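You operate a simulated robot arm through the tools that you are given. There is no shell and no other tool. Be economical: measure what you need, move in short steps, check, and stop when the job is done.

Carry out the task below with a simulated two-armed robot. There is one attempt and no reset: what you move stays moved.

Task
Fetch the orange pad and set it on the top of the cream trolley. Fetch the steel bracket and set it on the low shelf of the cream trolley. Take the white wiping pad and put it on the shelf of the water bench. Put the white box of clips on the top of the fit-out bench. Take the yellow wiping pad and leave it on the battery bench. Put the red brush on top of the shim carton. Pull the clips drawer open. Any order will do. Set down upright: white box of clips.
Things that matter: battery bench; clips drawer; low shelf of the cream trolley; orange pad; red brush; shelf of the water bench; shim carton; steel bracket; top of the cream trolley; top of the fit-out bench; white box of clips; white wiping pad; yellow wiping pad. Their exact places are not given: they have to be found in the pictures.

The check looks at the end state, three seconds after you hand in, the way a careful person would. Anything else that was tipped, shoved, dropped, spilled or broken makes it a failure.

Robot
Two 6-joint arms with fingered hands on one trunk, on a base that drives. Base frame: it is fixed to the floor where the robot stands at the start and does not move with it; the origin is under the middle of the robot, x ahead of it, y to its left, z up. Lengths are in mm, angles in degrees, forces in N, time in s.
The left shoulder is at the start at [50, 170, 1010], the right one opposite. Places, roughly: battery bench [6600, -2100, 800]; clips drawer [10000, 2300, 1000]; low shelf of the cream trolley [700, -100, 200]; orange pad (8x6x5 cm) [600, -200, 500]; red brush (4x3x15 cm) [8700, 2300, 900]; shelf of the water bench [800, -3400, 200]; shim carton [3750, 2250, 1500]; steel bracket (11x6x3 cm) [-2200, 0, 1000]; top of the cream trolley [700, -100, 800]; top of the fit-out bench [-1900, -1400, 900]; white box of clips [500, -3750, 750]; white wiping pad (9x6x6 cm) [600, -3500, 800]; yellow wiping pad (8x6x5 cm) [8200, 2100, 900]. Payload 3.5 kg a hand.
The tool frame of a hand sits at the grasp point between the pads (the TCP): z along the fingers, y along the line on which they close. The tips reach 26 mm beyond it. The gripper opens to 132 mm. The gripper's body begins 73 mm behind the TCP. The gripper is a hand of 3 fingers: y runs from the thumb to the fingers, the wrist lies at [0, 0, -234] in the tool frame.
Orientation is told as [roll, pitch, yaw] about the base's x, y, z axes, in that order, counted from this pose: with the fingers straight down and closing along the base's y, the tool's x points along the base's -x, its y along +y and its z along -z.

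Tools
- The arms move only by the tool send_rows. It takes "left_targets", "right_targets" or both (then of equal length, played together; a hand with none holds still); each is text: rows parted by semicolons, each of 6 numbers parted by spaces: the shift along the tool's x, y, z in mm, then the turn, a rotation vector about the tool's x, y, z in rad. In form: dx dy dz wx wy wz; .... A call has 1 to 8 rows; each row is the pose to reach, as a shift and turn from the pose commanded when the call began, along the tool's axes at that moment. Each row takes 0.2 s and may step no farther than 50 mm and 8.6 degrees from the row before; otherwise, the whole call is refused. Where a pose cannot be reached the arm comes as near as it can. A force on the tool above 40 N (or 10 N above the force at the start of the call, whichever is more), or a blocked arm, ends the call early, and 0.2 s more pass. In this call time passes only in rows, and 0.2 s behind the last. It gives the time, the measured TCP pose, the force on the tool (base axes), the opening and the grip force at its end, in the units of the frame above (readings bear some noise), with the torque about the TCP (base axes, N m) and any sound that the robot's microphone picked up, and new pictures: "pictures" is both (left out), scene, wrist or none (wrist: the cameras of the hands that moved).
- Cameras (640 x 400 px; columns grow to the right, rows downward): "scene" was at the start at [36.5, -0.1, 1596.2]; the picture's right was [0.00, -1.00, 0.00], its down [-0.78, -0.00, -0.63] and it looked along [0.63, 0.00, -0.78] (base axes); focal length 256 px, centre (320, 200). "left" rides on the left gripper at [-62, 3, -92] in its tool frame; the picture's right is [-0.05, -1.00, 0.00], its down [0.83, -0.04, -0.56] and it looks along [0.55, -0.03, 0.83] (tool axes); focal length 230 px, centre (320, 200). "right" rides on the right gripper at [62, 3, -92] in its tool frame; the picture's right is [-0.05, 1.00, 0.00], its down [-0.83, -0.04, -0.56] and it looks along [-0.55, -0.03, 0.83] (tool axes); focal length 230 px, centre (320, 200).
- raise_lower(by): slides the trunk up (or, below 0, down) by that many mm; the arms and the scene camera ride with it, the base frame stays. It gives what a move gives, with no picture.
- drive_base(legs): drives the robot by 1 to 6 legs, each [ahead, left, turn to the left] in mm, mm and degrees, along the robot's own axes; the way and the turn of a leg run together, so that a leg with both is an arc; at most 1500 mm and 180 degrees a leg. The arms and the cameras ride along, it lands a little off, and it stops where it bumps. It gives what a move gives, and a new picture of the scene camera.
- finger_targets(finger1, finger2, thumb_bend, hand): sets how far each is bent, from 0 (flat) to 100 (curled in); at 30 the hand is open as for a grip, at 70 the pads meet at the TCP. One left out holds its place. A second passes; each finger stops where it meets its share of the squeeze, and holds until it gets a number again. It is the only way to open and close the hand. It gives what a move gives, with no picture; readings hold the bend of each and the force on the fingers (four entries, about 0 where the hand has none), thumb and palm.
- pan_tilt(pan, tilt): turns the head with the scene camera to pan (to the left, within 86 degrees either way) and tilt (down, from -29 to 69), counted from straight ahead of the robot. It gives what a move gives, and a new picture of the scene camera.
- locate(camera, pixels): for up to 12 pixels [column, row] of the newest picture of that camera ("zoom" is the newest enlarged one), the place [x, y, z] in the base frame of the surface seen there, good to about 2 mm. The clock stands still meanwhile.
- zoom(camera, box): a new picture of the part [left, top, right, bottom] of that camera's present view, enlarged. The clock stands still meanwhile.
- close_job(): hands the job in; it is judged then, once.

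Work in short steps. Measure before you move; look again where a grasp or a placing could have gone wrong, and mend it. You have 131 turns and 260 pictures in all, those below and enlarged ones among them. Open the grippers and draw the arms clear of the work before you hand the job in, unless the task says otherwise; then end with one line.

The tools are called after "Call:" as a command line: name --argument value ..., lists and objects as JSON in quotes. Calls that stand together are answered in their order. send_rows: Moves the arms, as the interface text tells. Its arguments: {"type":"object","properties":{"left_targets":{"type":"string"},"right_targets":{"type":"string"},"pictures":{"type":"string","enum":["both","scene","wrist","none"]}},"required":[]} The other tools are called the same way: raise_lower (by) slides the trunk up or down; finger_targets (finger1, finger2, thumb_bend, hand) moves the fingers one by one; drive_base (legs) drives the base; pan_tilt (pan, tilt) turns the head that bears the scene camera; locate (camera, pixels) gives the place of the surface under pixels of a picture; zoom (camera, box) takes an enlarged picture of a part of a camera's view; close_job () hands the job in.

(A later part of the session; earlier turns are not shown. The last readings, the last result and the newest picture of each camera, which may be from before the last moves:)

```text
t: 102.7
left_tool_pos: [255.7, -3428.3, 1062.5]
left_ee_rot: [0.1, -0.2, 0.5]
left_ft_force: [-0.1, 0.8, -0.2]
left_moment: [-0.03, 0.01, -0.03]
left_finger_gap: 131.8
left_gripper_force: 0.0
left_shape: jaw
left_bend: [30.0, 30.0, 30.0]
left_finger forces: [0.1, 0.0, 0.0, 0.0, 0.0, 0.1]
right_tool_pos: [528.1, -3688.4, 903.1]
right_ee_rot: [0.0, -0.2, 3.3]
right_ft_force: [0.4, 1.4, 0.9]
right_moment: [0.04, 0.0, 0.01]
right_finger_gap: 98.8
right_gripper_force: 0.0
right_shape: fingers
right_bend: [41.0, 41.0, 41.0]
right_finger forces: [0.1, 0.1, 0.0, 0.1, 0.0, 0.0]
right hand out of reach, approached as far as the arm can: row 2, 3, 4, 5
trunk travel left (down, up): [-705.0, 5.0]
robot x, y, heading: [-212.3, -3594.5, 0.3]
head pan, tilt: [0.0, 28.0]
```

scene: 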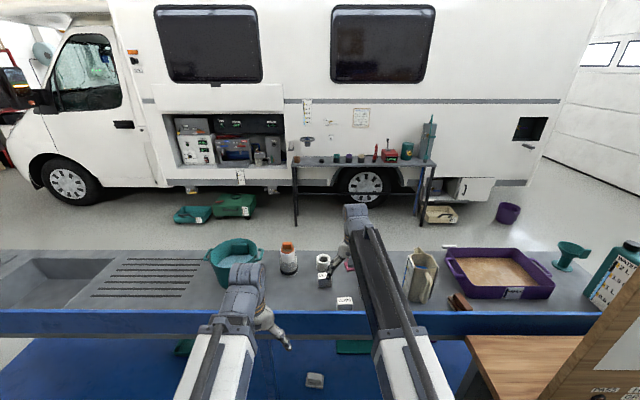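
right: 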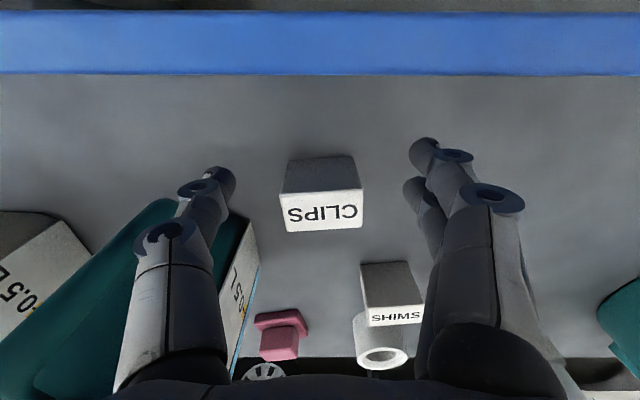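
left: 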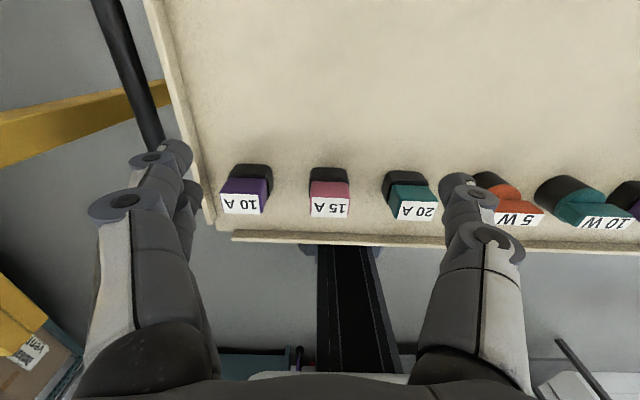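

Reach limit hit at x=528. I drive the base 42 ahead instead (tips at 877, above the box).

Call:
drive_base --legs '[[42, 0, 0]]'

Call:
send_rows --right_targets "0 0 1 0 0 0" --pictures "wrist"

```text
t: 103.6
left_tool_pos: [298.9, -3427.1, 1062.0]
left_ee_rot: [0.1, -0.2, 0.6]
left_ft_force: [0.4, -0.6, -0.5]
left_moment: [0.0, 0.04, -0.01]
left_finger_gap: 132.0
left_gripper_force: 0.1
left_shape: jaw
left_bend: [30.0, 30.0, 30.0]
left_finger forces: [0.1, 0.0, 0.1, 0.0, 0.1, 0.0]
right_tool_pos: [572.3, -3685.8, 902.8]
right_ee_rot: [0.0, -0.2, 3.3]
right_ft_force: [0.2, -0.3, 0.1]
right_moment: [0.02, 0.01, 0.0]
right_finger_gap: 98.7
right_gripper_force: 0.1
right_shape: fingers
right_bend: [41.0, 41.0, 41.0]
right_finger forces: [0.0, 0.0, 0.1, 0.0, 0.0, 0.0]
trunk travel left (down, up): [-705.0, 5.0]
robot x, y, heading: [-169.5, -3593.4, 0.6]
head pan, tilt: [0.0, 28.0]
```

scene: 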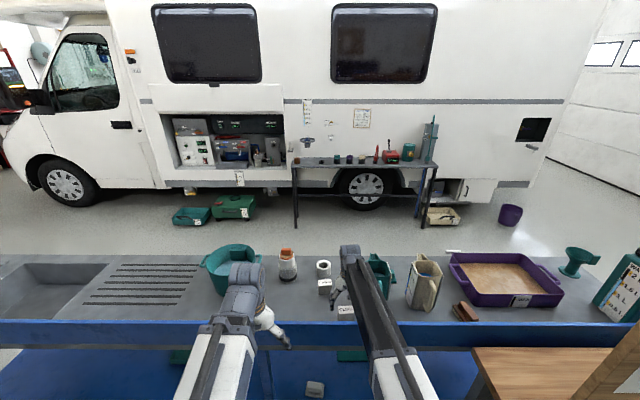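

```text
t: 104.0
left_tool_pos: [298.9, -3427.2, 1062.6]
left_ee_rot: [0.0, -0.2, 0.5]
left_ft_force: [-0.8, -0.5, 0.5]
left_moment: [0.01, 0.0, 0.01]
left_finger_gap: 131.9
left_gripper_force: 0.0
left_shape: jaw
left_bend: [30.0, 30.0, 30.0]
left_finger forces: [0.0, 0.0, 0.0, 0.0, 0.0, 0.1]
right_tool_pos: [571.5, -3686.9, 903.1]
right_ee_rot: [-0.1, -0.3, 3.3]
right_ft_force: [0.5, 0.6, -0.1]
right_moment: [0.03, 0.01, 0.0]
right_finger_gap: 98.9
right_gripper_force: 0.0
right_shape: fingers
right_bend: [41.0, 41.0, 41.0]
right_finger forces: [0.0, 0.0, 0.0, 0.1, 0.0, 0.1]
trunk travel left (down, up): [-705.0, 5.0]
robot x, y, heading: [-169.0, -3587.9, 0.8]
head pan, tilt: [0.0, 28.0]
```

right: 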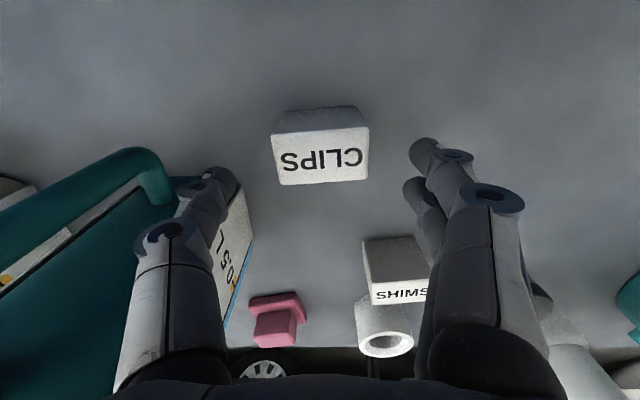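

Well centred. I descend to z≈836 and check before closing.

Call:
send_rows --right_targets "3.5 3 10 0 0 0; 3.5 3 40 0 0 0; 3.5 3 67 0 0 0" --pictures "wrist"

```text
t: 104.8
left_tool_pos: [298.1, -3428.3, 1061.9]
left_ee_rot: [0.1, -0.1, 0.5]
left_ft_force: [0.2, 0.9, -0.4]
left_moment: [0.01, 0.01, -0.01]
left_finger_gap: 132.0
left_gripper_force: 0.0
left_shape: jaw
left_bend: [30.0, 30.0, 30.0]
left_finger forces: [0.0, 0.1, 0.0, 0.1, 0.0, 0.0]
right_tool_pos: [560.0, -3683.9, 837.8]
right_ee_rot: [0.0, -0.3, 3.3]
right_ft_force: [0.2, 0.3, 0.4]
right_moment: [0.0, 0.02, -0.03]
right_finger_gap: 99.0
right_gripper_force: 0.0
right_shape: fingers
right_bend: [41.0, 41.0, 41.0]
right_finger forces: [0.0, 0.0, 0.0, 0.0, 0.0, 0.0]
right hand out of reach, approached as far as the arm can: row 2, 3
trunk travel left (down, up): [-705.0, 5.0]
robot x, y, heading: [-173.4, -3593.3, 0.3]
head pan, tilt: [0.0, 28.0]
```

right: 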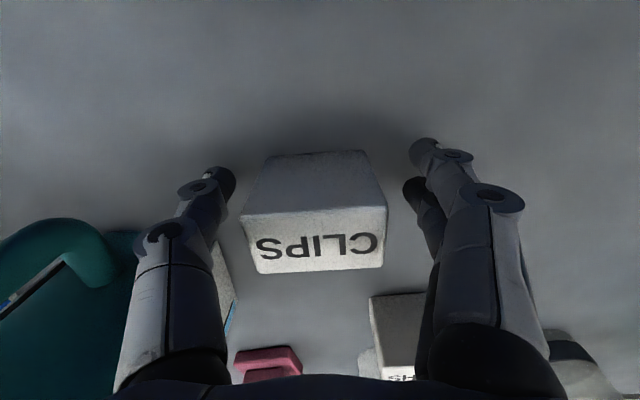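

x is 8 short of the box centre; I drive 8 ahead, then close and lift a little.

Call:
drive_base --legs '[[8, 0, 0]]'

Call:
finger_targets --hand "right" --finger1 70 --finger2 70 --thumb_bend 70

Call:
send_rows --right_targets "30 0 -30 0 0 0; 60 0 -60 0 0 0; 70 0 -100 0 0 0; 80 0 -140 0 0 0; 80 0 -180 0 0 0" --pictures "wrist"

```text
t: 105.5
left_tool_pos: [306.9, -3426.3, 1063.1]
left_ee_rot: [0.1, -0.1, 0.5]
left_ft_force: [0.5, -0.5, 0.0]
left_moment: [-0.04, 0.04, 0.02]
left_finger_gap: 131.8
left_gripper_force: 0.2
left_shape: jaw
left_bend: [30.0, 30.0, 30.0]
left_finger forces: [0.0, 0.0, 0.0, 0.0, 0.0, 0.1]
right_tool_pos: [567.6, -3684.4, 836.9]
right_ee_rot: [0.0, -0.4, 3.2]
right_ft_force: [-0.2, -0.2, -0.1]
right_moment: [0.02, 0.03, 0.02]
right_finger_gap: 98.6
right_gripper_force: 0.1
right_shape: fingers
right_bend: [41.0, 41.0, 41.0]
right_finger forces: [0.0, 0.0, 0.0, 0.1, 0.1, 0.1]
trunk travel left (down, up): [-705.0, 5.0]
robot x, y, heading: [-158.5, -3591.9, 0.6]
head pan, tilt: [0.0, 28.0]
```

scene: 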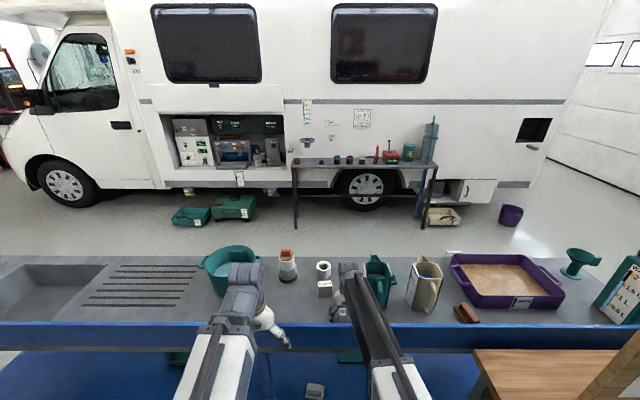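

```text
t: 106.5
left_tool_pos: [306.5, -3428.8, 1063.5]
left_ee_rot: [0.0, -0.2, 0.6]
left_ft_force: [0.0, -0.6, -0.6]
left_moment: [0.03, 0.0, 0.0]
left_finger_gap: 132.0
left_gripper_force: 0.0
left_shape: jaw
left_bend: [30.0, 30.0, 30.0]
left_finger forces: [0.1, 0.1, 0.1, 0.1, 0.1, 0.1]
right_tool_pos: [567.9, -3683.5, 838.4]
right_ee_rot: [0.0, -0.4, 3.3]
right_ft_force: [0.0, 0.4, 0.1]
right_moment: [-0.01, -0.01, 0.02]
right_finger_gap: 56.7
right_gripper_force: 20.2
right_shape: fingers
right_bend: [53.0, 52.0, 60.0]
right_finger forces: [9.9, 9.9, 0.1, 0.0, 20.2, 0.0]
trunk travel left (down, up): [-705.0, 5.0]
robot x, y, heading: [-156.2, -3592.6, 0.3]
head pan, tilt: [0.0, 28.0]
```

```text
t: 107.8
left_tool_pos: [306.0, -3427.9, 1062.0]
left_ee_rot: [-0.1, -0.3, 0.5]
left_ft_force: [1.0, 0.4, 0.6]
left_moment: [0.0, -0.03, 0.01]
left_finger_gap: 131.7
left_gripper_force: 0.1
left_shape: jaw
left_bend: [30.0, 30.0, 30.0]
left_finger forces: [0.0, 0.0, 0.0, 0.0, 0.0, 0.1]
right_tool_pos: [487.0, -3688.1, 1016.0]
right_ee_rot: [0.1, -0.2, 3.3]
right_ft_force: [0.4, -0.4, -1.5]
right_moment: [-0.02, 0.0, 0.0]
right_finger_gap: 56.7
right_gripper_force: 19.1
right_shape: fingers
right_bend: [52.0, 52.0, 61.0]
right_finger forces: [9.4, 10.0, 0.1, 0.0, 19.6, 0.0]
trunk travel left (down, up): [-705.0, 5.0]
robot x, y, heading: [-155.3, -3595.0, 0.6]
head pan, tilt: [0.0, 28.0]
```

right: 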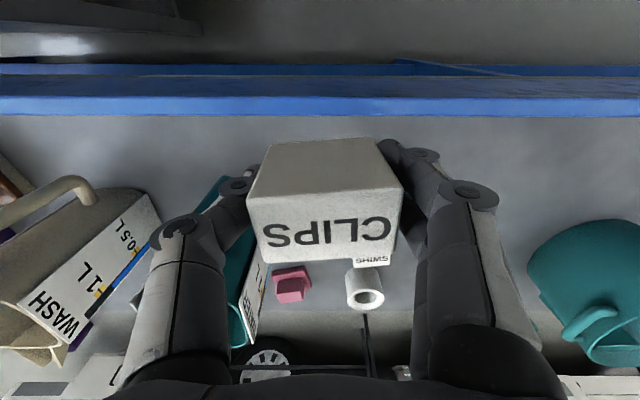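

Box is held. I back off, strafe to y≈-1430, turn around, and look at the fit-out bench.

Call:
drive_base --legs '[[-330, 0, 0], [0, 1080, 0], [0, 1080, 0], [0, 0, 180]]'

Call:
pan_tilt --pan 0 --tilt 35

```text
t: 127.8
left_tool_pos: [-955.5, -1586.7, 1062.1]
left_ee_rot: [0.0, -0.4, -177.9]
left_ft_force: [-0.9, 0.5, 0.7]
left_moment: [-0.01, -0.02, 0.01]
left_finger_gap: 131.9
left_gripper_force: 0.1
left_shape: jaw
left_bend: [30.0, 30.0, 30.0]
left_finger forces: [0.1, 0.1, 0.0, 0.0, 0.0, 0.0]
right_tool_pos: [-1144.7, -1331.1, 1018.3]
right_ee_rot: [0.1, -0.3, -175.1]
right_ft_force: [0.2, 0.7, -0.7]
right_moment: [0.02, 0.0, -0.02]
right_finger_gap: 57.0
right_gripper_force: 19.3
right_shape: fingers
right_bend: [52.0, 52.0, 61.0]
right_finger forces: [9.3, 10.0, 0.0, 0.0, 19.2, 0.1]
trunk travel left (down, up): [-705.0, 5.0]
robot x, y, heading: [-493.4, -1412.7, -178.0]
head pan, tilt: [0.0, 28.0]
```

scene: 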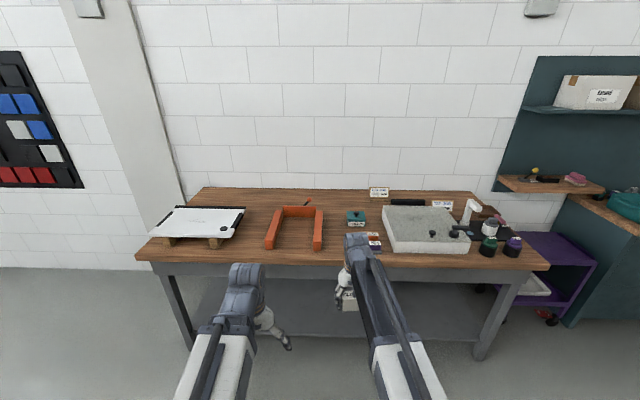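

```text
t: 128.4
left_tool_pos: [-955.6, -1586.6, 1062.1]
left_ee_rot: [0.0, -0.3, -177.9]
left_ft_force: [0.2, 0.1, -0.4]
left_moment: [-0.01, -0.01, 0.02]
left_finger_gap: 131.9
left_gripper_force: 0.0
left_shape: jaw
left_bend: [30.0, 30.0, 30.0]
left_finger forces: [0.0, 0.0, 0.0, 0.0, 0.1, 0.1]
right_tool_pos: [-1145.0, -1331.6, 1017.8]
right_ee_rot: [0.1, -0.3, -175.1]
right_ft_force: [0.9, 0.0, -1.4]
right_moment: [-0.02, -0.01, -0.02]
right_finger_gap: 56.6
right_gripper_force: 19.1
right_shape: fingers
right_bend: [52.0, 52.0, 61.0]
right_finger forces: [9.3, 9.9, 0.0, 0.1, 19.2, 0.1]
trunk travel left (down, up): [-705.0, 5.0]
robot x, y, heading: [-491.5, -1414.9, -178.0]
head pan, tilt: [0.0, 35.0]
```

scene: 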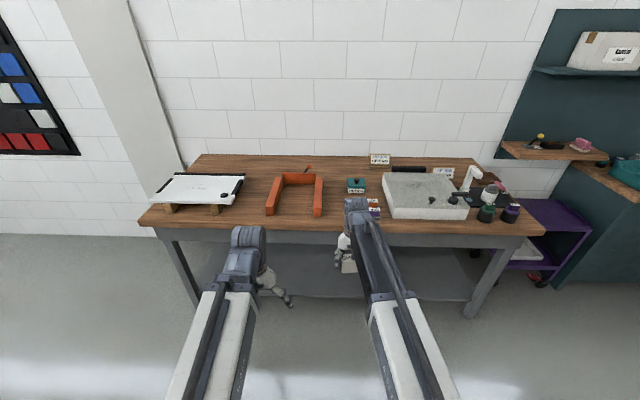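

Free bench area near pixel (335,210) between the orange frame and the small blocks. I measure.

Call:
locate --camera "scene" --pixels '[[335, 215], [335, 227], [335, 195], [250, 210], [250, 225], [300, 180], [318, 215], [270, 210], [372, 205], [356, 185], [225, 215], [545, 150]]'

Call:
zoom --camera "scene" --box '[220, 140, 420, 260]'

Call:
zoom --camera "scene" --box '[480, 100, 640, 220]'

```text
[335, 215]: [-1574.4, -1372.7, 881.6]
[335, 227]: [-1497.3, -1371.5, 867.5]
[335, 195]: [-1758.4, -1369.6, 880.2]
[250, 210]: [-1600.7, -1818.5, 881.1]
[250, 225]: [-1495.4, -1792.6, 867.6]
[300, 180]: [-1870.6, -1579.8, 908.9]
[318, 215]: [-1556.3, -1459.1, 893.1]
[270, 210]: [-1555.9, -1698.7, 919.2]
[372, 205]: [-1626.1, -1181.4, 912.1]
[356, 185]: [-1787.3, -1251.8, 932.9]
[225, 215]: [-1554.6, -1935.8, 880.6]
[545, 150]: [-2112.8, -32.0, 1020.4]
```

```text
3.20 times, centred on (320, 200) of scene
```

zoom: 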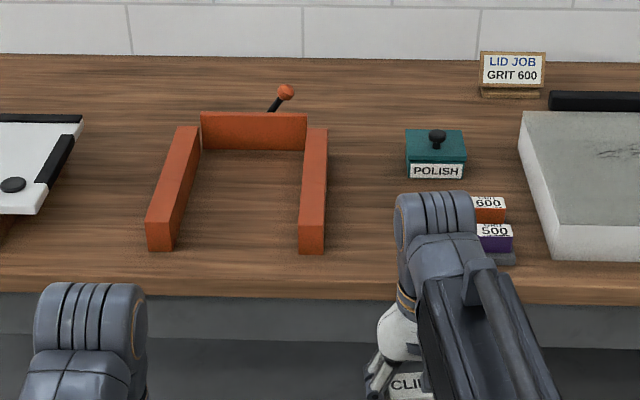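

```text
3.33 times, centred on (560, 160) of scene
```

zoom: 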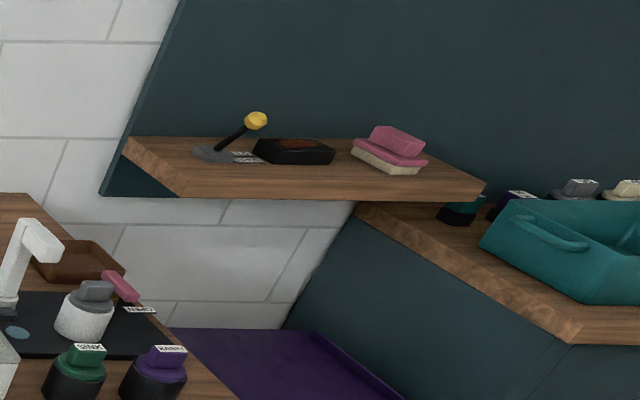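

Surface z≈881, spot (-1590,-1347) free. I drive 445 ahead and lower.

Call:
drive_base --legs '[[445, 0, 0]]'

Call:
send_rows --right_targets "0 0 35 0 0 0; 0 0 70 0 0 0; 0 0 90 0 0 0; 0 0 96 0 0 0" --pictures "both"

```text
t: 131.2
left_tool_pos: [-1404.1, -1603.1, 1062.3]
left_ee_rot: [0.1, -0.2, -178.0]
left_ft_force: [0.1, 0.1, 0.3]
left_moment: [0.0, -0.01, 0.03]
left_finger_gap: 132.0
left_gripper_force: 0.1
left_shape: jaw
left_bend: [30.0, 30.0, 30.0]
left_finger forces: [0.1, 0.0, 0.0, 0.1, 0.0, 0.0]
right_tool_pos: [-1592.3, -1345.4, 1018.6]
right_ee_rot: [0.0, -0.3, -175.2]
right_ft_force: [0.2, 0.2, -0.8]
right_moment: [-0.03, -0.04, 0.0]
right_finger_gap: 56.9
right_gripper_force: 19.2
right_shape: fingers
right_bend: [52.0, 52.0, 61.0]
right_finger forces: [9.3, 9.8, 0.1, 0.0, 19.1, 0.0]
trunk travel left (down, up): [-705.0, 5.0]
robot x, y, heading: [-940.1, -1430.2, -178.2]
head pan, tilt: [0.0, 35.0]
```

scene: 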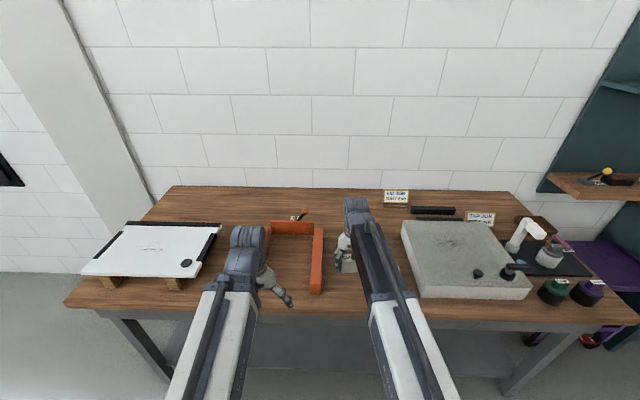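

```text
t: 132.2
left_tool_pos: [-1403.5, -1603.3, 1062.0]
left_ee_rot: [0.0, -0.3, -178.0]
left_ft_force: [-0.8, 0.5, -0.6]
left_moment: [0.01, 0.02, 0.02]
left_finger_gap: 132.2
left_gripper_force: 0.1
left_shape: jaw
left_bend: [30.0, 30.0, 30.0]
left_finger forces: [0.1, 0.0, 0.1, 0.0, 0.0, 0.1]
right_tool_pos: [-1592.9, -1348.1, 921.7]
right_ee_rot: [0.1, -0.3, -175.2]
right_ft_force: [0.1, 0.3, -0.6]
right_moment: [0.03, -0.01, 0.01]
right_finger_gap: 56.6
right_gripper_force: 19.1
right_shape: fingers
right_bend: [52.0, 52.0, 61.0]
right_finger forces: [9.3, 10.0, 0.1, 0.0, 19.2, 0.1]
trunk travel left (down, up): [-705.0, 5.0]
robot x, y, heading: [-944.2, -1422.2, -178.1]
head pan, tilt: [0.0, 35.0]
```

scene: 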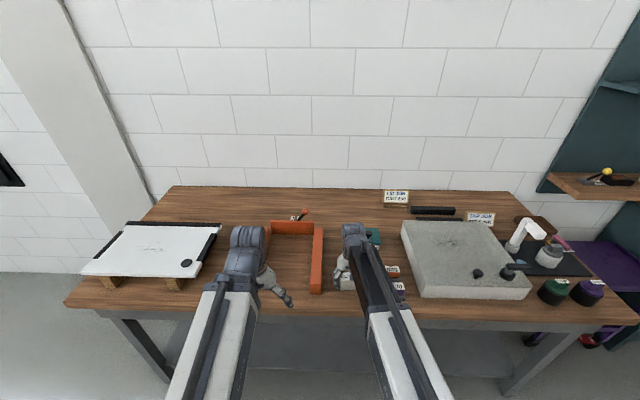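
right: 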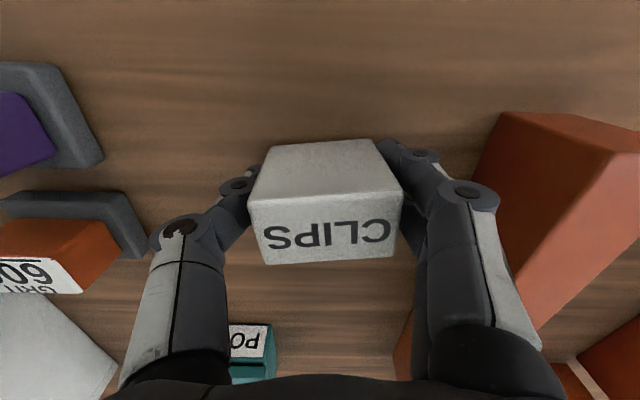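

I lower the last 2.5 mm, open partially (to avoid the frame), and lift.

Call:
send_rows --right_targets "0 0 2.5 0 0 0" --pictures "none"

Call:
finger_targets --hand "right" --finger1 42 --finger2 42 --thumb_bend 44

Call:
send_rows --right_targets "0 0 -30 0 0 0; 0 0 -70 0 0 0; 0 0 -110 0 0 0; 0 0 -150 0 0 0" --pictures "wrist"

```text
t: 132.6
left_tool_pos: [-1404.2, -1602.7, 1062.9]
left_ee_rot: [0.0, -0.3, -178.0]
left_ft_force: [0.6, 0.3, 1.2]
left_moment: [-0.02, -0.02, 0.01]
left_finger_gap: 131.9
left_gripper_force: 0.1
left_shape: jaw
left_bend: [30.0, 30.0, 30.0]
left_finger forces: [0.1, 0.1, 0.0, 0.0, 0.0, 0.0]
right_tool_pos: [-1592.3, -1347.0, 917.9]
right_ee_rot: [0.0, -0.3, -175.1]
right_ft_force: [0.9, 0.0, -1.8]
right_moment: [0.0, 0.02, 0.01]
right_finger_gap: 56.8
right_gripper_force: 18.9
right_shape: fingers
right_bend: [52.0, 52.0, 61.0]
right_finger forces: [9.4, 9.9, 0.1, 0.0, 19.2, 0.0]
trunk travel left (down, up): [-705.0, 5.0]
robot x, y, heading: [-941.9, -1425.7, -178.0]
head pan, tilt: [0.0, 35.0]
```

```text
t: 133.6
left_tool_pos: [-1403.8, -1602.9, 1062.1]
left_ee_rot: [0.0, -0.3, -177.9]
left_ft_force: [-0.5, -0.1, 0.6]
left_moment: [0.01, -0.02, 0.01]
left_finger_gap: 131.8
left_gripper_force: 0.0
left_shape: jaw
left_bend: [30.0, 30.0, 30.0]
left_finger forces: [0.1, 0.0, 0.1, 0.0, 0.0, 0.0]
right_tool_pos: [-1592.7, -1346.7, 918.3]
right_ee_rot: [0.0, -0.4, -175.2]
right_ft_force: [0.1, 0.3, 0.4]
right_moment: [-0.04, -0.02, 0.03]
right_finger_gap: 90.7
right_gripper_force: 0.0
right_shape: fingers
right_bend: [42.0, 42.0, 44.0]
right_finger forces: [0.1, 0.0, 0.0, 0.0, 0.1, 0.0]
trunk travel left (down, up): [-705.0, 5.0]
robot x, y, heading: [-943.9, -1430.5, -177.9]
head pan, tilt: [0.0, 35.0]
```

```text
t: 134.6
left_tool_pos: [-1403.5, -1602.9, 1063.2]
left_ee_rot: [0.0, -0.2, -177.9]
left_ft_force: [-0.3, 0.2, -0.6]
left_moment: [-0.01, -0.01, 0.02]
left_finger_gap: 131.7
left_gripper_force: 0.0
left_shape: jaw
left_bend: [30.0, 30.0, 30.0]
left_finger forces: [0.1, 0.0, 0.0, 0.1, 0.1, 0.0]
right_tool_pos: [-1592.2, -1345.4, 1066.9]
right_ee_rot: [0.0, -0.2, -175.1]
right_ft_force: [0.2, -0.2, 0.4]
right_moment: [0.02, -0.01, -0.02]
right_finger_gap: 90.7
right_gripper_force: 0.1
right_shape: fingers
right_bend: [42.0, 42.0, 44.0]
right_finger forces: [0.1, 0.0, 0.0, 0.1, 0.0, 0.1]
trunk travel left (down, up): [-705.0, 5.0]
robot x, y, heading: [-943.3, -1424.9, -178.1]
head pan, tilt: [0.0, 35.0]
```

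right: 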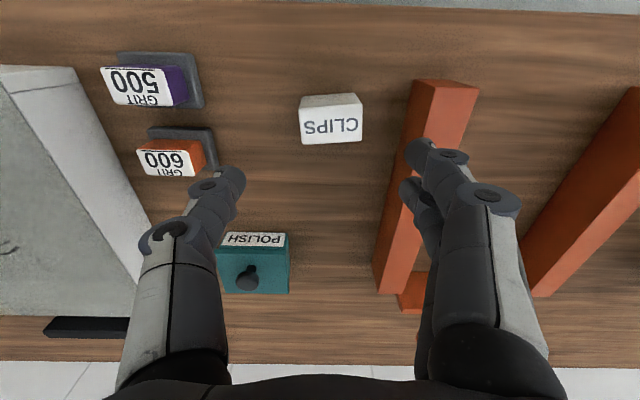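

CLIPS box stands upright. I back off, strafe right to y≈-50 and look for the steel bracket.

Call:
drive_base --legs '[[-350, 0, 0], [0, -1300, 0]]'

Call:
zoom --camera "scene" --box '[180, 80, 460, 280]'

```text
t: 143.0
left_tool_pos: [-1108.2, -274.1, 1061.4]
left_ee_rot: [0.0, -0.3, -177.5]
left_ft_force: [0.9, 0.2, 0.1]
left_moment: [0.02, 0.02, 0.02]
left_finger_gap: 132.0
left_gripper_force: 0.0
left_shape: jaw
left_bend: [30.0, 30.0, 30.0]
left_finger forces: [0.1, 0.0, 0.1, 0.0, 0.0, 0.0]
right_tool_pos: [-1300.2, -18.1, 1067.6]
right_ee_rot: [-0.1, -0.3, -174.7]
right_ft_force: [0.4, -0.9, -0.7]
right_moment: [0.03, -0.02, 0.0]
right_finger_gap: 91.0
right_gripper_force: 0.1
right_shape: fingers
right_bend: [42.0, 42.0, 44.0]
right_finger forces: [0.0, 0.1, 0.1, 0.1, 0.1, 0.0]
trunk travel left (down, up): [-705.0, 5.0]
robot x, y, heading: [-646.5, -95.0, -177.6]
head pan, tilt: [0.0, 35.0]
```

scene: 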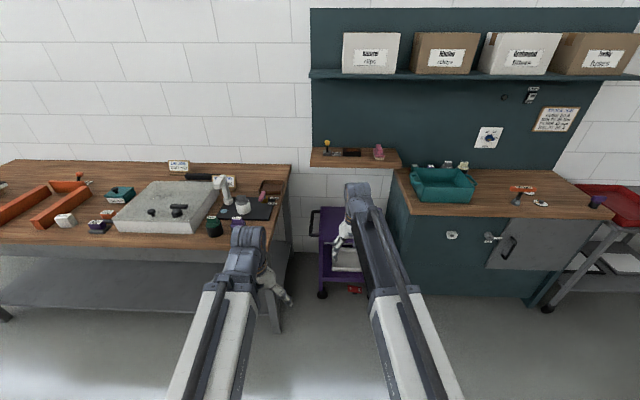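

```text
2.00 times, centred on (320, 180) of scene
```

zoom: 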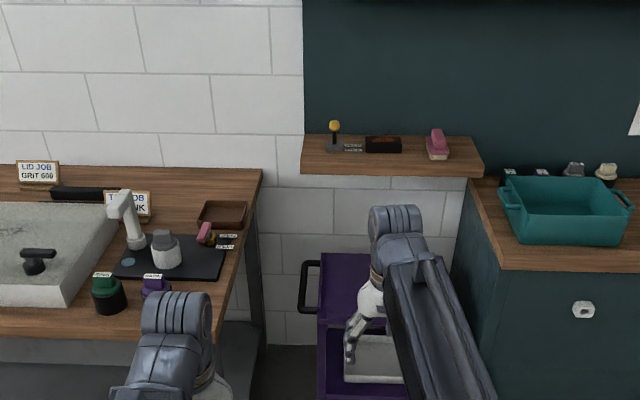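

I zoom closely on the small wooden shelf.

Call:
zoom --camera "scene" --box '[305, 135, 405, 180]'

Call:
locate --camera "zoom" --pixels '[[140, 100], [170, 120], [220, 125], [260, 125], [320, 120], [400, 120], [470, 100], [300, 160], [300, 185], [60, 150], [560, 150], [165, 70]]'

```text
6.40 times, centred on (355, 158) of scene
```

zoom: 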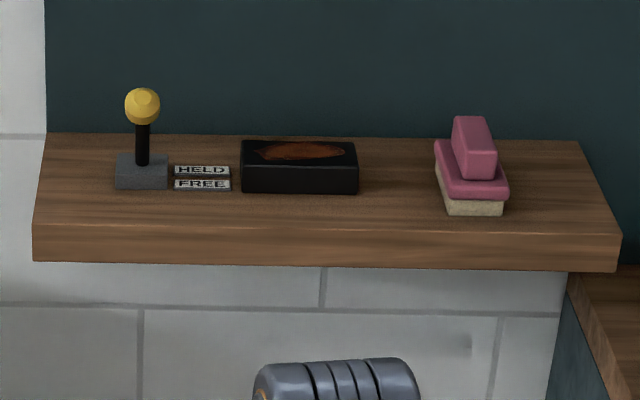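

```text
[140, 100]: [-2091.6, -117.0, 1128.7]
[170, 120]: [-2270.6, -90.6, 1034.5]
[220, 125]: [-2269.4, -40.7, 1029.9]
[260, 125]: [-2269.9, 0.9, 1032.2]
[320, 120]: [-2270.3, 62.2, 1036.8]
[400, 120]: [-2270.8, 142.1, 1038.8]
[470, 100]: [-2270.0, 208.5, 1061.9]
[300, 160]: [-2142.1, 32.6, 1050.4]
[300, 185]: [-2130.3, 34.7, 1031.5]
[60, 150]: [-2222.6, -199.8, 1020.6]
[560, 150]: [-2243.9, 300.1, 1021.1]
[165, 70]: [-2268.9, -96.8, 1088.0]
```

The black block (11x6x3) seems to be the bracket; beside it is a lever with HELD/FREE labels, so it may be clamped. I measure the lever lean.

Call:
locate --camera "zoom" --pixels '[[142, 95], [142, 110], [142, 130], [142, 145], [142, 160], [142, 182], [125, 165], [162, 165], [203, 170], [203, 184], [300, 230], [200, 240]]'

Call:
locate --camera "scene" --pixels '[[395, 180], [430, 213], [330, 215], [330, 300], [290, 185], [430, 170]]'

```text
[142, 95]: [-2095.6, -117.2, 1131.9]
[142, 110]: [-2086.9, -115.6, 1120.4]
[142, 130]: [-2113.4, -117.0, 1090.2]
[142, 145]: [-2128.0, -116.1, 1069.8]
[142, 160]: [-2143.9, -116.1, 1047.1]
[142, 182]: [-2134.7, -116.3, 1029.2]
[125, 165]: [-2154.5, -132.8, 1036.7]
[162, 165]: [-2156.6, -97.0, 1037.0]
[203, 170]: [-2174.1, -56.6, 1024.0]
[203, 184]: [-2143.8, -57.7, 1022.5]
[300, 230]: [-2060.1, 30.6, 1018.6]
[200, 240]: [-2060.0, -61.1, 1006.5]
```

```text
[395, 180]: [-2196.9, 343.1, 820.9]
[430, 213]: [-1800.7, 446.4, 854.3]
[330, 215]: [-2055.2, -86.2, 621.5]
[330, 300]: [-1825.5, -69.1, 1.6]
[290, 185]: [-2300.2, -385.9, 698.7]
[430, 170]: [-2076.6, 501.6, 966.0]
```

The lever leans to the front, next to FREE, so the block should be free. I square up, tilt the right tool 40° forward, and approach the shelf.

Call:
send_rows --right_targets "0 0 -1 0 0 0.05" --pictures "none"

Call:
send_rows --right_targets "-14 0 -7 0 -0.1164 0; -28 0 -14 0 -0.2327 0; -42 0 -21 0 -0.349 0; -56 0 -28 0 -0.4654 0; -70 0 -35 0 -0.5818 0; -84 0 -43 0 -0.698 0" --pictures "none"

Call:
finger_targets --hand "right" --finger1 25 --finger2 25 --thumb_bend 25

Call:
drive_base --legs '[[0, 0, -2.4], [650, -25, 0]]'

Call:
send_rows --right_targets "0 0 1 0 0 0" --pictures "wrist"

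```text
t: 143.4
left_tool_pos: [-1108.4, -274.5, 1063.0]
left_ee_rot: [0.0, -0.3, -177.6]
left_ft_force: [0.1, -0.4, -0.2]
left_moment: [0.01, -0.02, 0.01]
left_finger_gap: 132.0
left_gripper_force: 0.1
left_shape: jaw
left_bend: [30.0, 30.0, 30.0]
left_finger forces: [0.1, 0.0, 0.0, 0.0, 0.1, 0.0]
right_tool_pos: [-1299.8, -18.4, 1068.1]
right_ee_rot: [0.0, -0.3, -177.5]
right_ft_force: [0.1, 0.9, 0.5]
right_moment: [0.01, 0.01, -0.01]
right_finger_gap: 90.6
right_gripper_force: 0.1
right_shape: fingers
right_bend: [42.0, 42.0, 44.0]
right_finger forces: [0.0, 0.0, 0.1, 0.1, 0.0, 0.0]
trunk travel left (down, up): [-705.0, 5.0]
robot x, y, heading: [-645.9, -94.4, -177.8]
head pan, tilt: [0.0, 35.0]
```

```text
t: 144.8
left_tool_pos: [-1108.6, -274.9, 1062.7]
left_ee_rot: [0.1, -0.4, -177.5]
left_ft_force: [-0.1, -0.8, -0.1]
left_moment: [0.0, 0.01, -0.03]
left_finger_gap: 132.1
left_gripper_force: 0.1
left_shape: jaw
left_bend: [30.0, 30.0, 30.0]
left_finger forces: [0.0, 0.0, 0.0, 0.0, 0.0, 0.0]
right_tool_pos: [-1382.1, -23.1, 1112.5]
right_ee_rot: [0.0, -40.5, -177.6]
right_ft_force: [0.4, -0.6, -0.2]
right_moment: [-0.02, -0.02, -0.06]
right_finger_gap: 90.7
right_gripper_force: 0.1
right_shape: fingers
right_bend: [42.0, 42.0, 44.0]
right_finger forces: [0.1, 0.1, 0.0, 0.0, 0.1, 0.0]
trunk travel left (down, up): [-705.0, 5.0]
robot x, y, heading: [-647.0, -93.4, -177.5]
head pan, tilt: [0.0, 35.0]
```

```text
t: 145.8
left_tool_pos: [-1108.8, -273.8, 1062.1]
left_ee_rot: [0.0, -0.3, -177.5]
left_ft_force: [-0.1, 0.4, -0.4]
left_moment: [0.01, 0.01, 0.01]
left_finger_gap: 131.9
left_gripper_force: 0.1
left_shape: jaw
left_bend: [30.0, 30.0, 30.0]
left_finger forces: [0.0, 0.0, 0.0, 0.0, 0.0, 0.0]
right_tool_pos: [-1383.5, -23.2, 1111.9]
right_ee_rot: [0.1, -40.2, -177.6]
right_ft_force: [0.9, 1.1, -0.4]
right_moment: [-0.04, 0.0, 0.01]
right_finger_gap: 144.2
right_gripper_force: 0.2
right_shape: fingers
right_bend: [25.0, 25.0, 25.0]
right_finger forces: [0.0, 0.0, 0.0, 0.1, 0.1, 0.0]
trunk travel left (down, up): [-705.0, 5.0]
robot x, y, heading: [-645.4, -94.7, -177.4]
head pan, tilt: [0.0, 35.0]
```

```text
t: 149.8
left_tool_pos: [-1761.8, -235.9, 1062.5]
left_ee_rot: [-0.1, -0.1, -179.5]
left_ft_force: [-0.2, -0.3, -0.4]
left_moment: [-0.02, -0.03, -0.01]
left_finger_gap: 131.7
left_gripper_force: 0.2
left_shape: jaw
left_bend: [30.0, 30.0, 30.0]
left_finger forces: [0.0, 0.0, 0.0, 0.0, 0.1, 0.0]
right_tool_pos: [-2026.1, 25.1, 1112.3]
right_ee_rot: [0.0, -40.3, -179.6]
right_ft_force: [-0.9, 0.0, -0.2]
right_moment: [-0.01, 0.01, -0.02]
right_finger_gap: 144.5
right_gripper_force: 0.0
right_shape: fingers
right_bend: [25.0, 25.0, 25.0]
right_finger forces: [0.0, 0.1, 0.0, 0.1, 0.0, 0.1]
trunk travel left (down, up): [-705.0, 5.0]
robot x, y, heading: [-1291.5, -76.8, -179.6]
head pan, tilt: [0.0, 35.0]
```

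scene: 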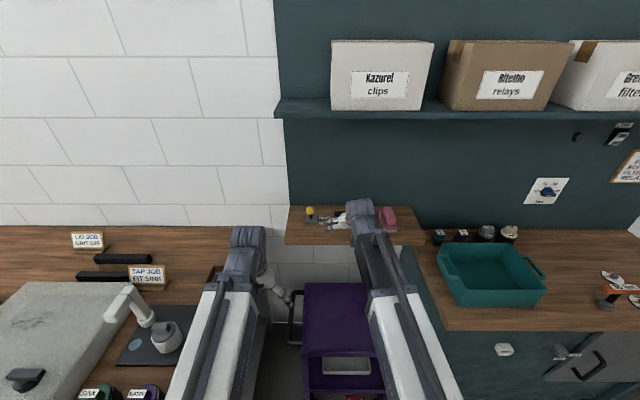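

```text
t: 150.2
left_tool_pos: [-1761.7, -236.8, 1062.4]
left_ee_rot: [0.0, -0.3, -179.4]
left_ft_force: [-0.4, -0.4, 1.1]
left_moment: [-0.03, -0.03, -0.01]
left_finger_gap: 131.8
left_gripper_force: 0.1
left_shape: jaw
left_bend: [30.0, 30.0, 30.0]
left_finger forces: [0.0, 0.0, 0.1, 0.0, 0.0, 0.0]
right_tool_pos: [-2027.5, 25.3, 1111.8]
right_ee_rot: [0.0, -40.3, -179.5]
right_ft_force: [-0.3, 0.7, 0.5]
right_moment: [0.0, 0.01, -0.02]
right_finger_gap: 144.8
right_gripper_force: 0.1
right_shape: fingers
right_bend: [25.0, 25.0, 25.0]
right_finger forces: [0.1, 0.1, 0.0, 0.0, 0.1, 0.0]
trunk travel left (down, up): [-705.0, 5.0]
robot x, y, heading: [-1294.5, -78.6, -179.4]
head pan, tilt: [0.0, 35.0]
```

right: 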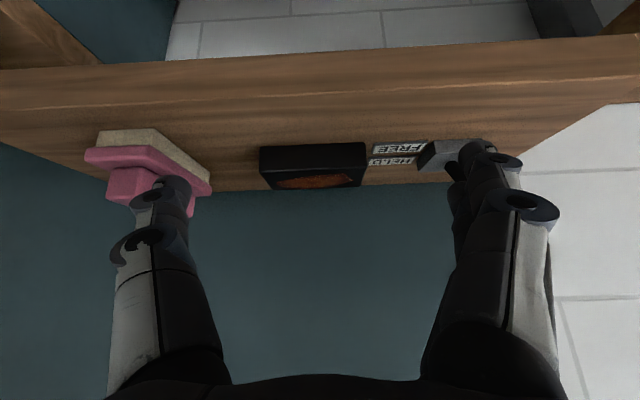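

I zoom the wrist view on the bracket and measure its corners.

Call:
zoom --camera "right" --box '[240, 120, 500, 210]'

Call:
locate --camera "right" --pixels '[[262, 150], [364, 146], [262, 176], [362, 172], [312, 160], [312, 180], [275, 188], [358, 186], [395, 150], [395, 161], [450, 155], [315, 188]]'

```text
2.46 times, centred on (370, 165) of right
```

zoom: 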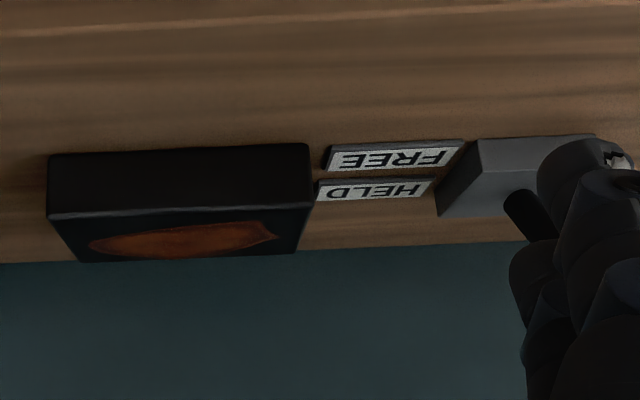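

```text
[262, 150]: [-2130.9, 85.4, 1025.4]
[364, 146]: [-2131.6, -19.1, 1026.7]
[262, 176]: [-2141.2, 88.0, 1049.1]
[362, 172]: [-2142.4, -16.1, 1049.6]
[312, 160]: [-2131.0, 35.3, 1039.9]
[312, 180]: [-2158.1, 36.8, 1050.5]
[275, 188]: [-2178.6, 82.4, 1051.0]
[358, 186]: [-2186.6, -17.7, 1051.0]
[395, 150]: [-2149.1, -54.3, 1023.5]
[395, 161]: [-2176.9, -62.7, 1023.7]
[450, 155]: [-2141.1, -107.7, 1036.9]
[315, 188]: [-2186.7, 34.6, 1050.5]
```

Block centre (-2161,34), z 1020-1050. I drive 100 ahead, align laterally, and descend.

Call:
drive_base --legs '[[100, 0, 0]]'

Call:
send_rows --right_targets "0 -9 0 0 0 0; 7 -9 24 0 0 0; 14 -9 48 0 0 0" --pictures "wrist"

```text
t: 151.4
left_tool_pos: [-1862.7, -237.9, 1061.8]
left_ee_rot: [0.0, -0.1, -179.5]
left_ft_force: [-0.3, 0.0, -1.1]
left_moment: [0.01, -0.03, 0.02]
left_finger_gap: 131.9
left_gripper_force: 0.0
left_shape: jaw
left_bend: [30.0, 30.0, 30.0]
left_finger forces: [0.0, 0.1, 0.0, 0.0, 0.0, 0.0]
right_tool_pos: [-2129.4, 23.0, 1108.3]
right_ee_rot: [0.0, -40.3, -179.4]
right_ft_force: [-0.3, -0.3, 0.0]
right_moment: [-0.03, -0.05, 0.02]
right_finger_gap: 144.5
right_gripper_force: 0.0
right_shape: fingers
right_bend: [25.0, 25.0, 25.0]
right_finger forces: [0.0, 0.0, 0.1, 0.1, 0.0, 0.0]
trunk travel left (down, up): [-705.0, 5.0]
robot x, y, heading: [-1394.2, -76.3, -179.5]
head pan, tilt: [0.0, 35.0]
```

scene: 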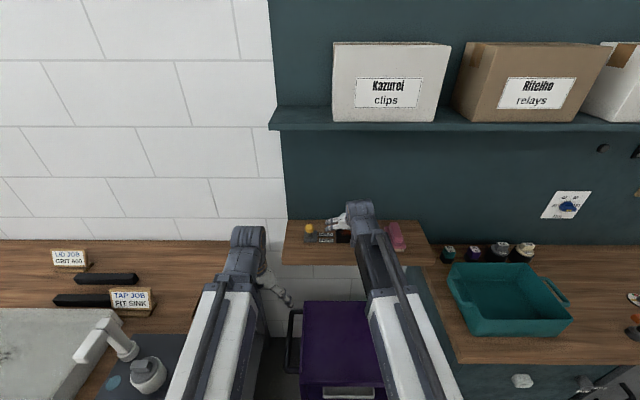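

```text
t: 152.2
left_tool_pos: [-1861.3, -236.4, 1062.3]
left_ee_rot: [0.0, -0.2, -179.5]
left_ft_force: [0.4, -0.1, 0.4]
left_moment: [-0.02, 0.02, -0.02]
left_finger_gap: 131.9
left_gripper_force: 0.0
left_shape: jaw
left_bend: [30.0, 30.0, 30.0]
left_finger forces: [0.0, 0.0, 0.1, 0.0, 0.0, 0.1]
right_tool_pos: [-2146.8, 30.0, 1064.5]
right_ee_rot: [0.0, -40.3, -179.5]
right_ft_force: [0.0, 0.0, 0.4]
right_moment: [0.0, -0.02, 0.02]
right_finger_gap: 144.6
right_gripper_force: 0.1
right_shape: fingers
right_bend: [25.0, 25.0, 25.0]
right_finger forces: [0.0, 0.0, 0.0, 0.0, 0.1, 0.1]
trunk travel left (down, up): [-705.0, 5.0]
robot x, y, heading: [-1389.2, -75.7, -179.3]
head pan, tilt: [0.0, 35.0]
```

right: 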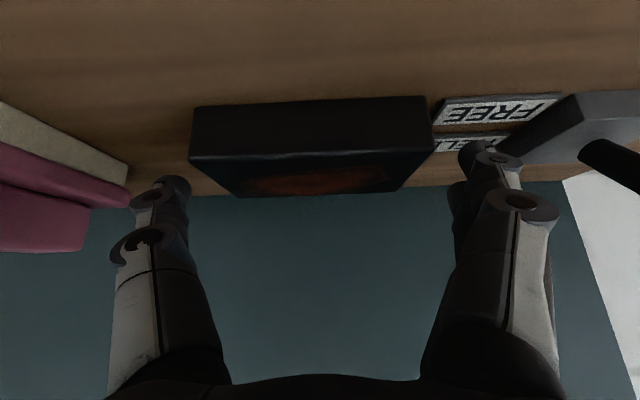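

Fingers straddle the block. Final 20 mm down, close, and lift slightly to test if it is free.

Call:
send_rows --right_targets "2.5 -4 11 0 0 0; 4.9 -4 22.8 0 0 0" --pictures "none"

Call:
finger_targets --hand "right" --finger1 60 --finger2 60 --thumb_bend 60

Call:
send_rows --right_targets "-6.5 0 -7.6 0 0 0; -13 0 -15.2 0 0 0" --pictures "wrist"

```text
t: 152.8
left_tool_pos: [-1861.4, -237.8, 1062.5]
left_ee_rot: [0.0, -0.3, -179.6]
left_ft_force: [-0.2, -0.2, -0.4]
left_moment: [0.01, -0.04, -0.01]
left_finger_gap: 131.9
left_gripper_force: 0.0
left_shape: jaw
left_bend: [30.0, 30.0, 30.0]
left_finger forces: [0.0, 0.1, 0.0, 0.0, 0.0, 0.0]
right_tool_pos: [-2158.8, 34.4, 1046.5]
right_ee_rot: [0.1, -40.4, -179.6]
right_ft_force: [-0.7, 0.8, 3.6]
right_moment: [-0.32, 0.05, -0.05]
right_finger_gap: 145.6
right_gripper_force: 1.5
right_shape: fingers
right_bend: [24.0, 25.0, 25.0]
right_finger forces: [3.5, 0.0, 0.0, 0.0, 0.0, 0.0]
trunk travel left (down, up): [-705.0, 5.0]
robot x, y, heading: [-1394.2, -73.8, -179.6]
head pan, tilt: [0.0, 35.0]
```

```text
t: 153.8
left_tool_pos: [-1860.7, -237.2, 1063.6]
left_ee_rot: [0.0, -0.3, -179.6]
left_ft_force: [-0.1, -0.3, 0.1]
left_moment: [-0.03, -0.01, -0.03]
left_finger_gap: 131.8
left_gripper_force: 0.0
left_shape: jaw
left_bend: [30.0, 30.0, 30.0]
left_finger forces: [0.0, 0.1, 0.0, 0.0, 0.0, 0.0]
right_tool_pos: [-2158.6, 33.4, 1045.3]
right_ee_rot: [0.2, -40.6, -179.6]
right_ft_force: [-6.9, 1.1, 13.3]
right_moment: [-1.15, 0.08, -0.49]
right_finger_gap: 117.8
right_gripper_force: 34.1
right_shape: fingers
right_bend: [30.0, 34.0, 51.0]
right_finger forces: [26.3, 15.0, 0.0, 0.0, 27.0, 0.0]
trunk travel left (down, up): [-705.0, 5.0]
robot x, y, heading: [-1394.6, -75.4, -179.6]
head pan, tilt: [0.0, 35.0]
```

```text
t: 154.4
left_tool_pos: [-1861.7, -237.5, 1063.6]
left_ee_rot: [0.0, -0.2, -179.5]
left_ft_force: [0.1, 0.0, 1.2]
left_moment: [0.03, 0.03, -0.04]
left_finger_gap: 131.8
left_gripper_force: 0.0
left_shape: jaw
left_bend: [30.0, 30.0, 30.0]
left_finger forces: [0.0, 0.0, 0.1, 0.1, 0.1, 0.1]
right_tool_pos: [-2158.3, 35.2, 1063.3]
right_ee_rot: [-0.1, -40.1, -179.4]
right_ft_force: [-0.8, -0.1, -4.8]
right_moment: [0.02, 0.0, 0.01]
right_finger_gap: 116.5
right_gripper_force: 27.4
right_shape: fingers
right_bend: [32.0, 34.0, 51.0]
right_finger forces: [13.1, 13.9, 0.1, 0.1, 27.9, 0.0]
trunk travel left (down, up): [-705.0, 5.0]
robot x, y, heading: [-1395.0, -76.6, -179.7]
head pan, tilt: [0.0, 35.0]
```

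right: 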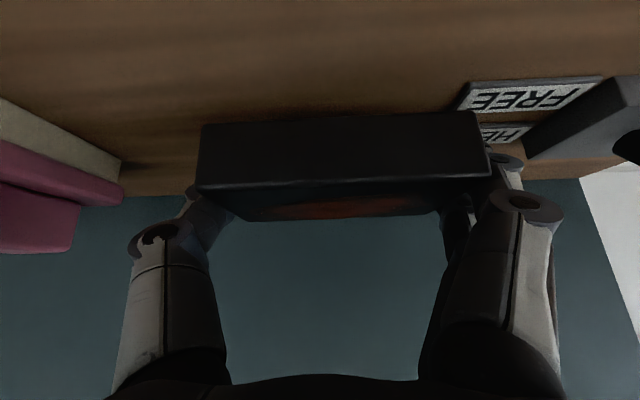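

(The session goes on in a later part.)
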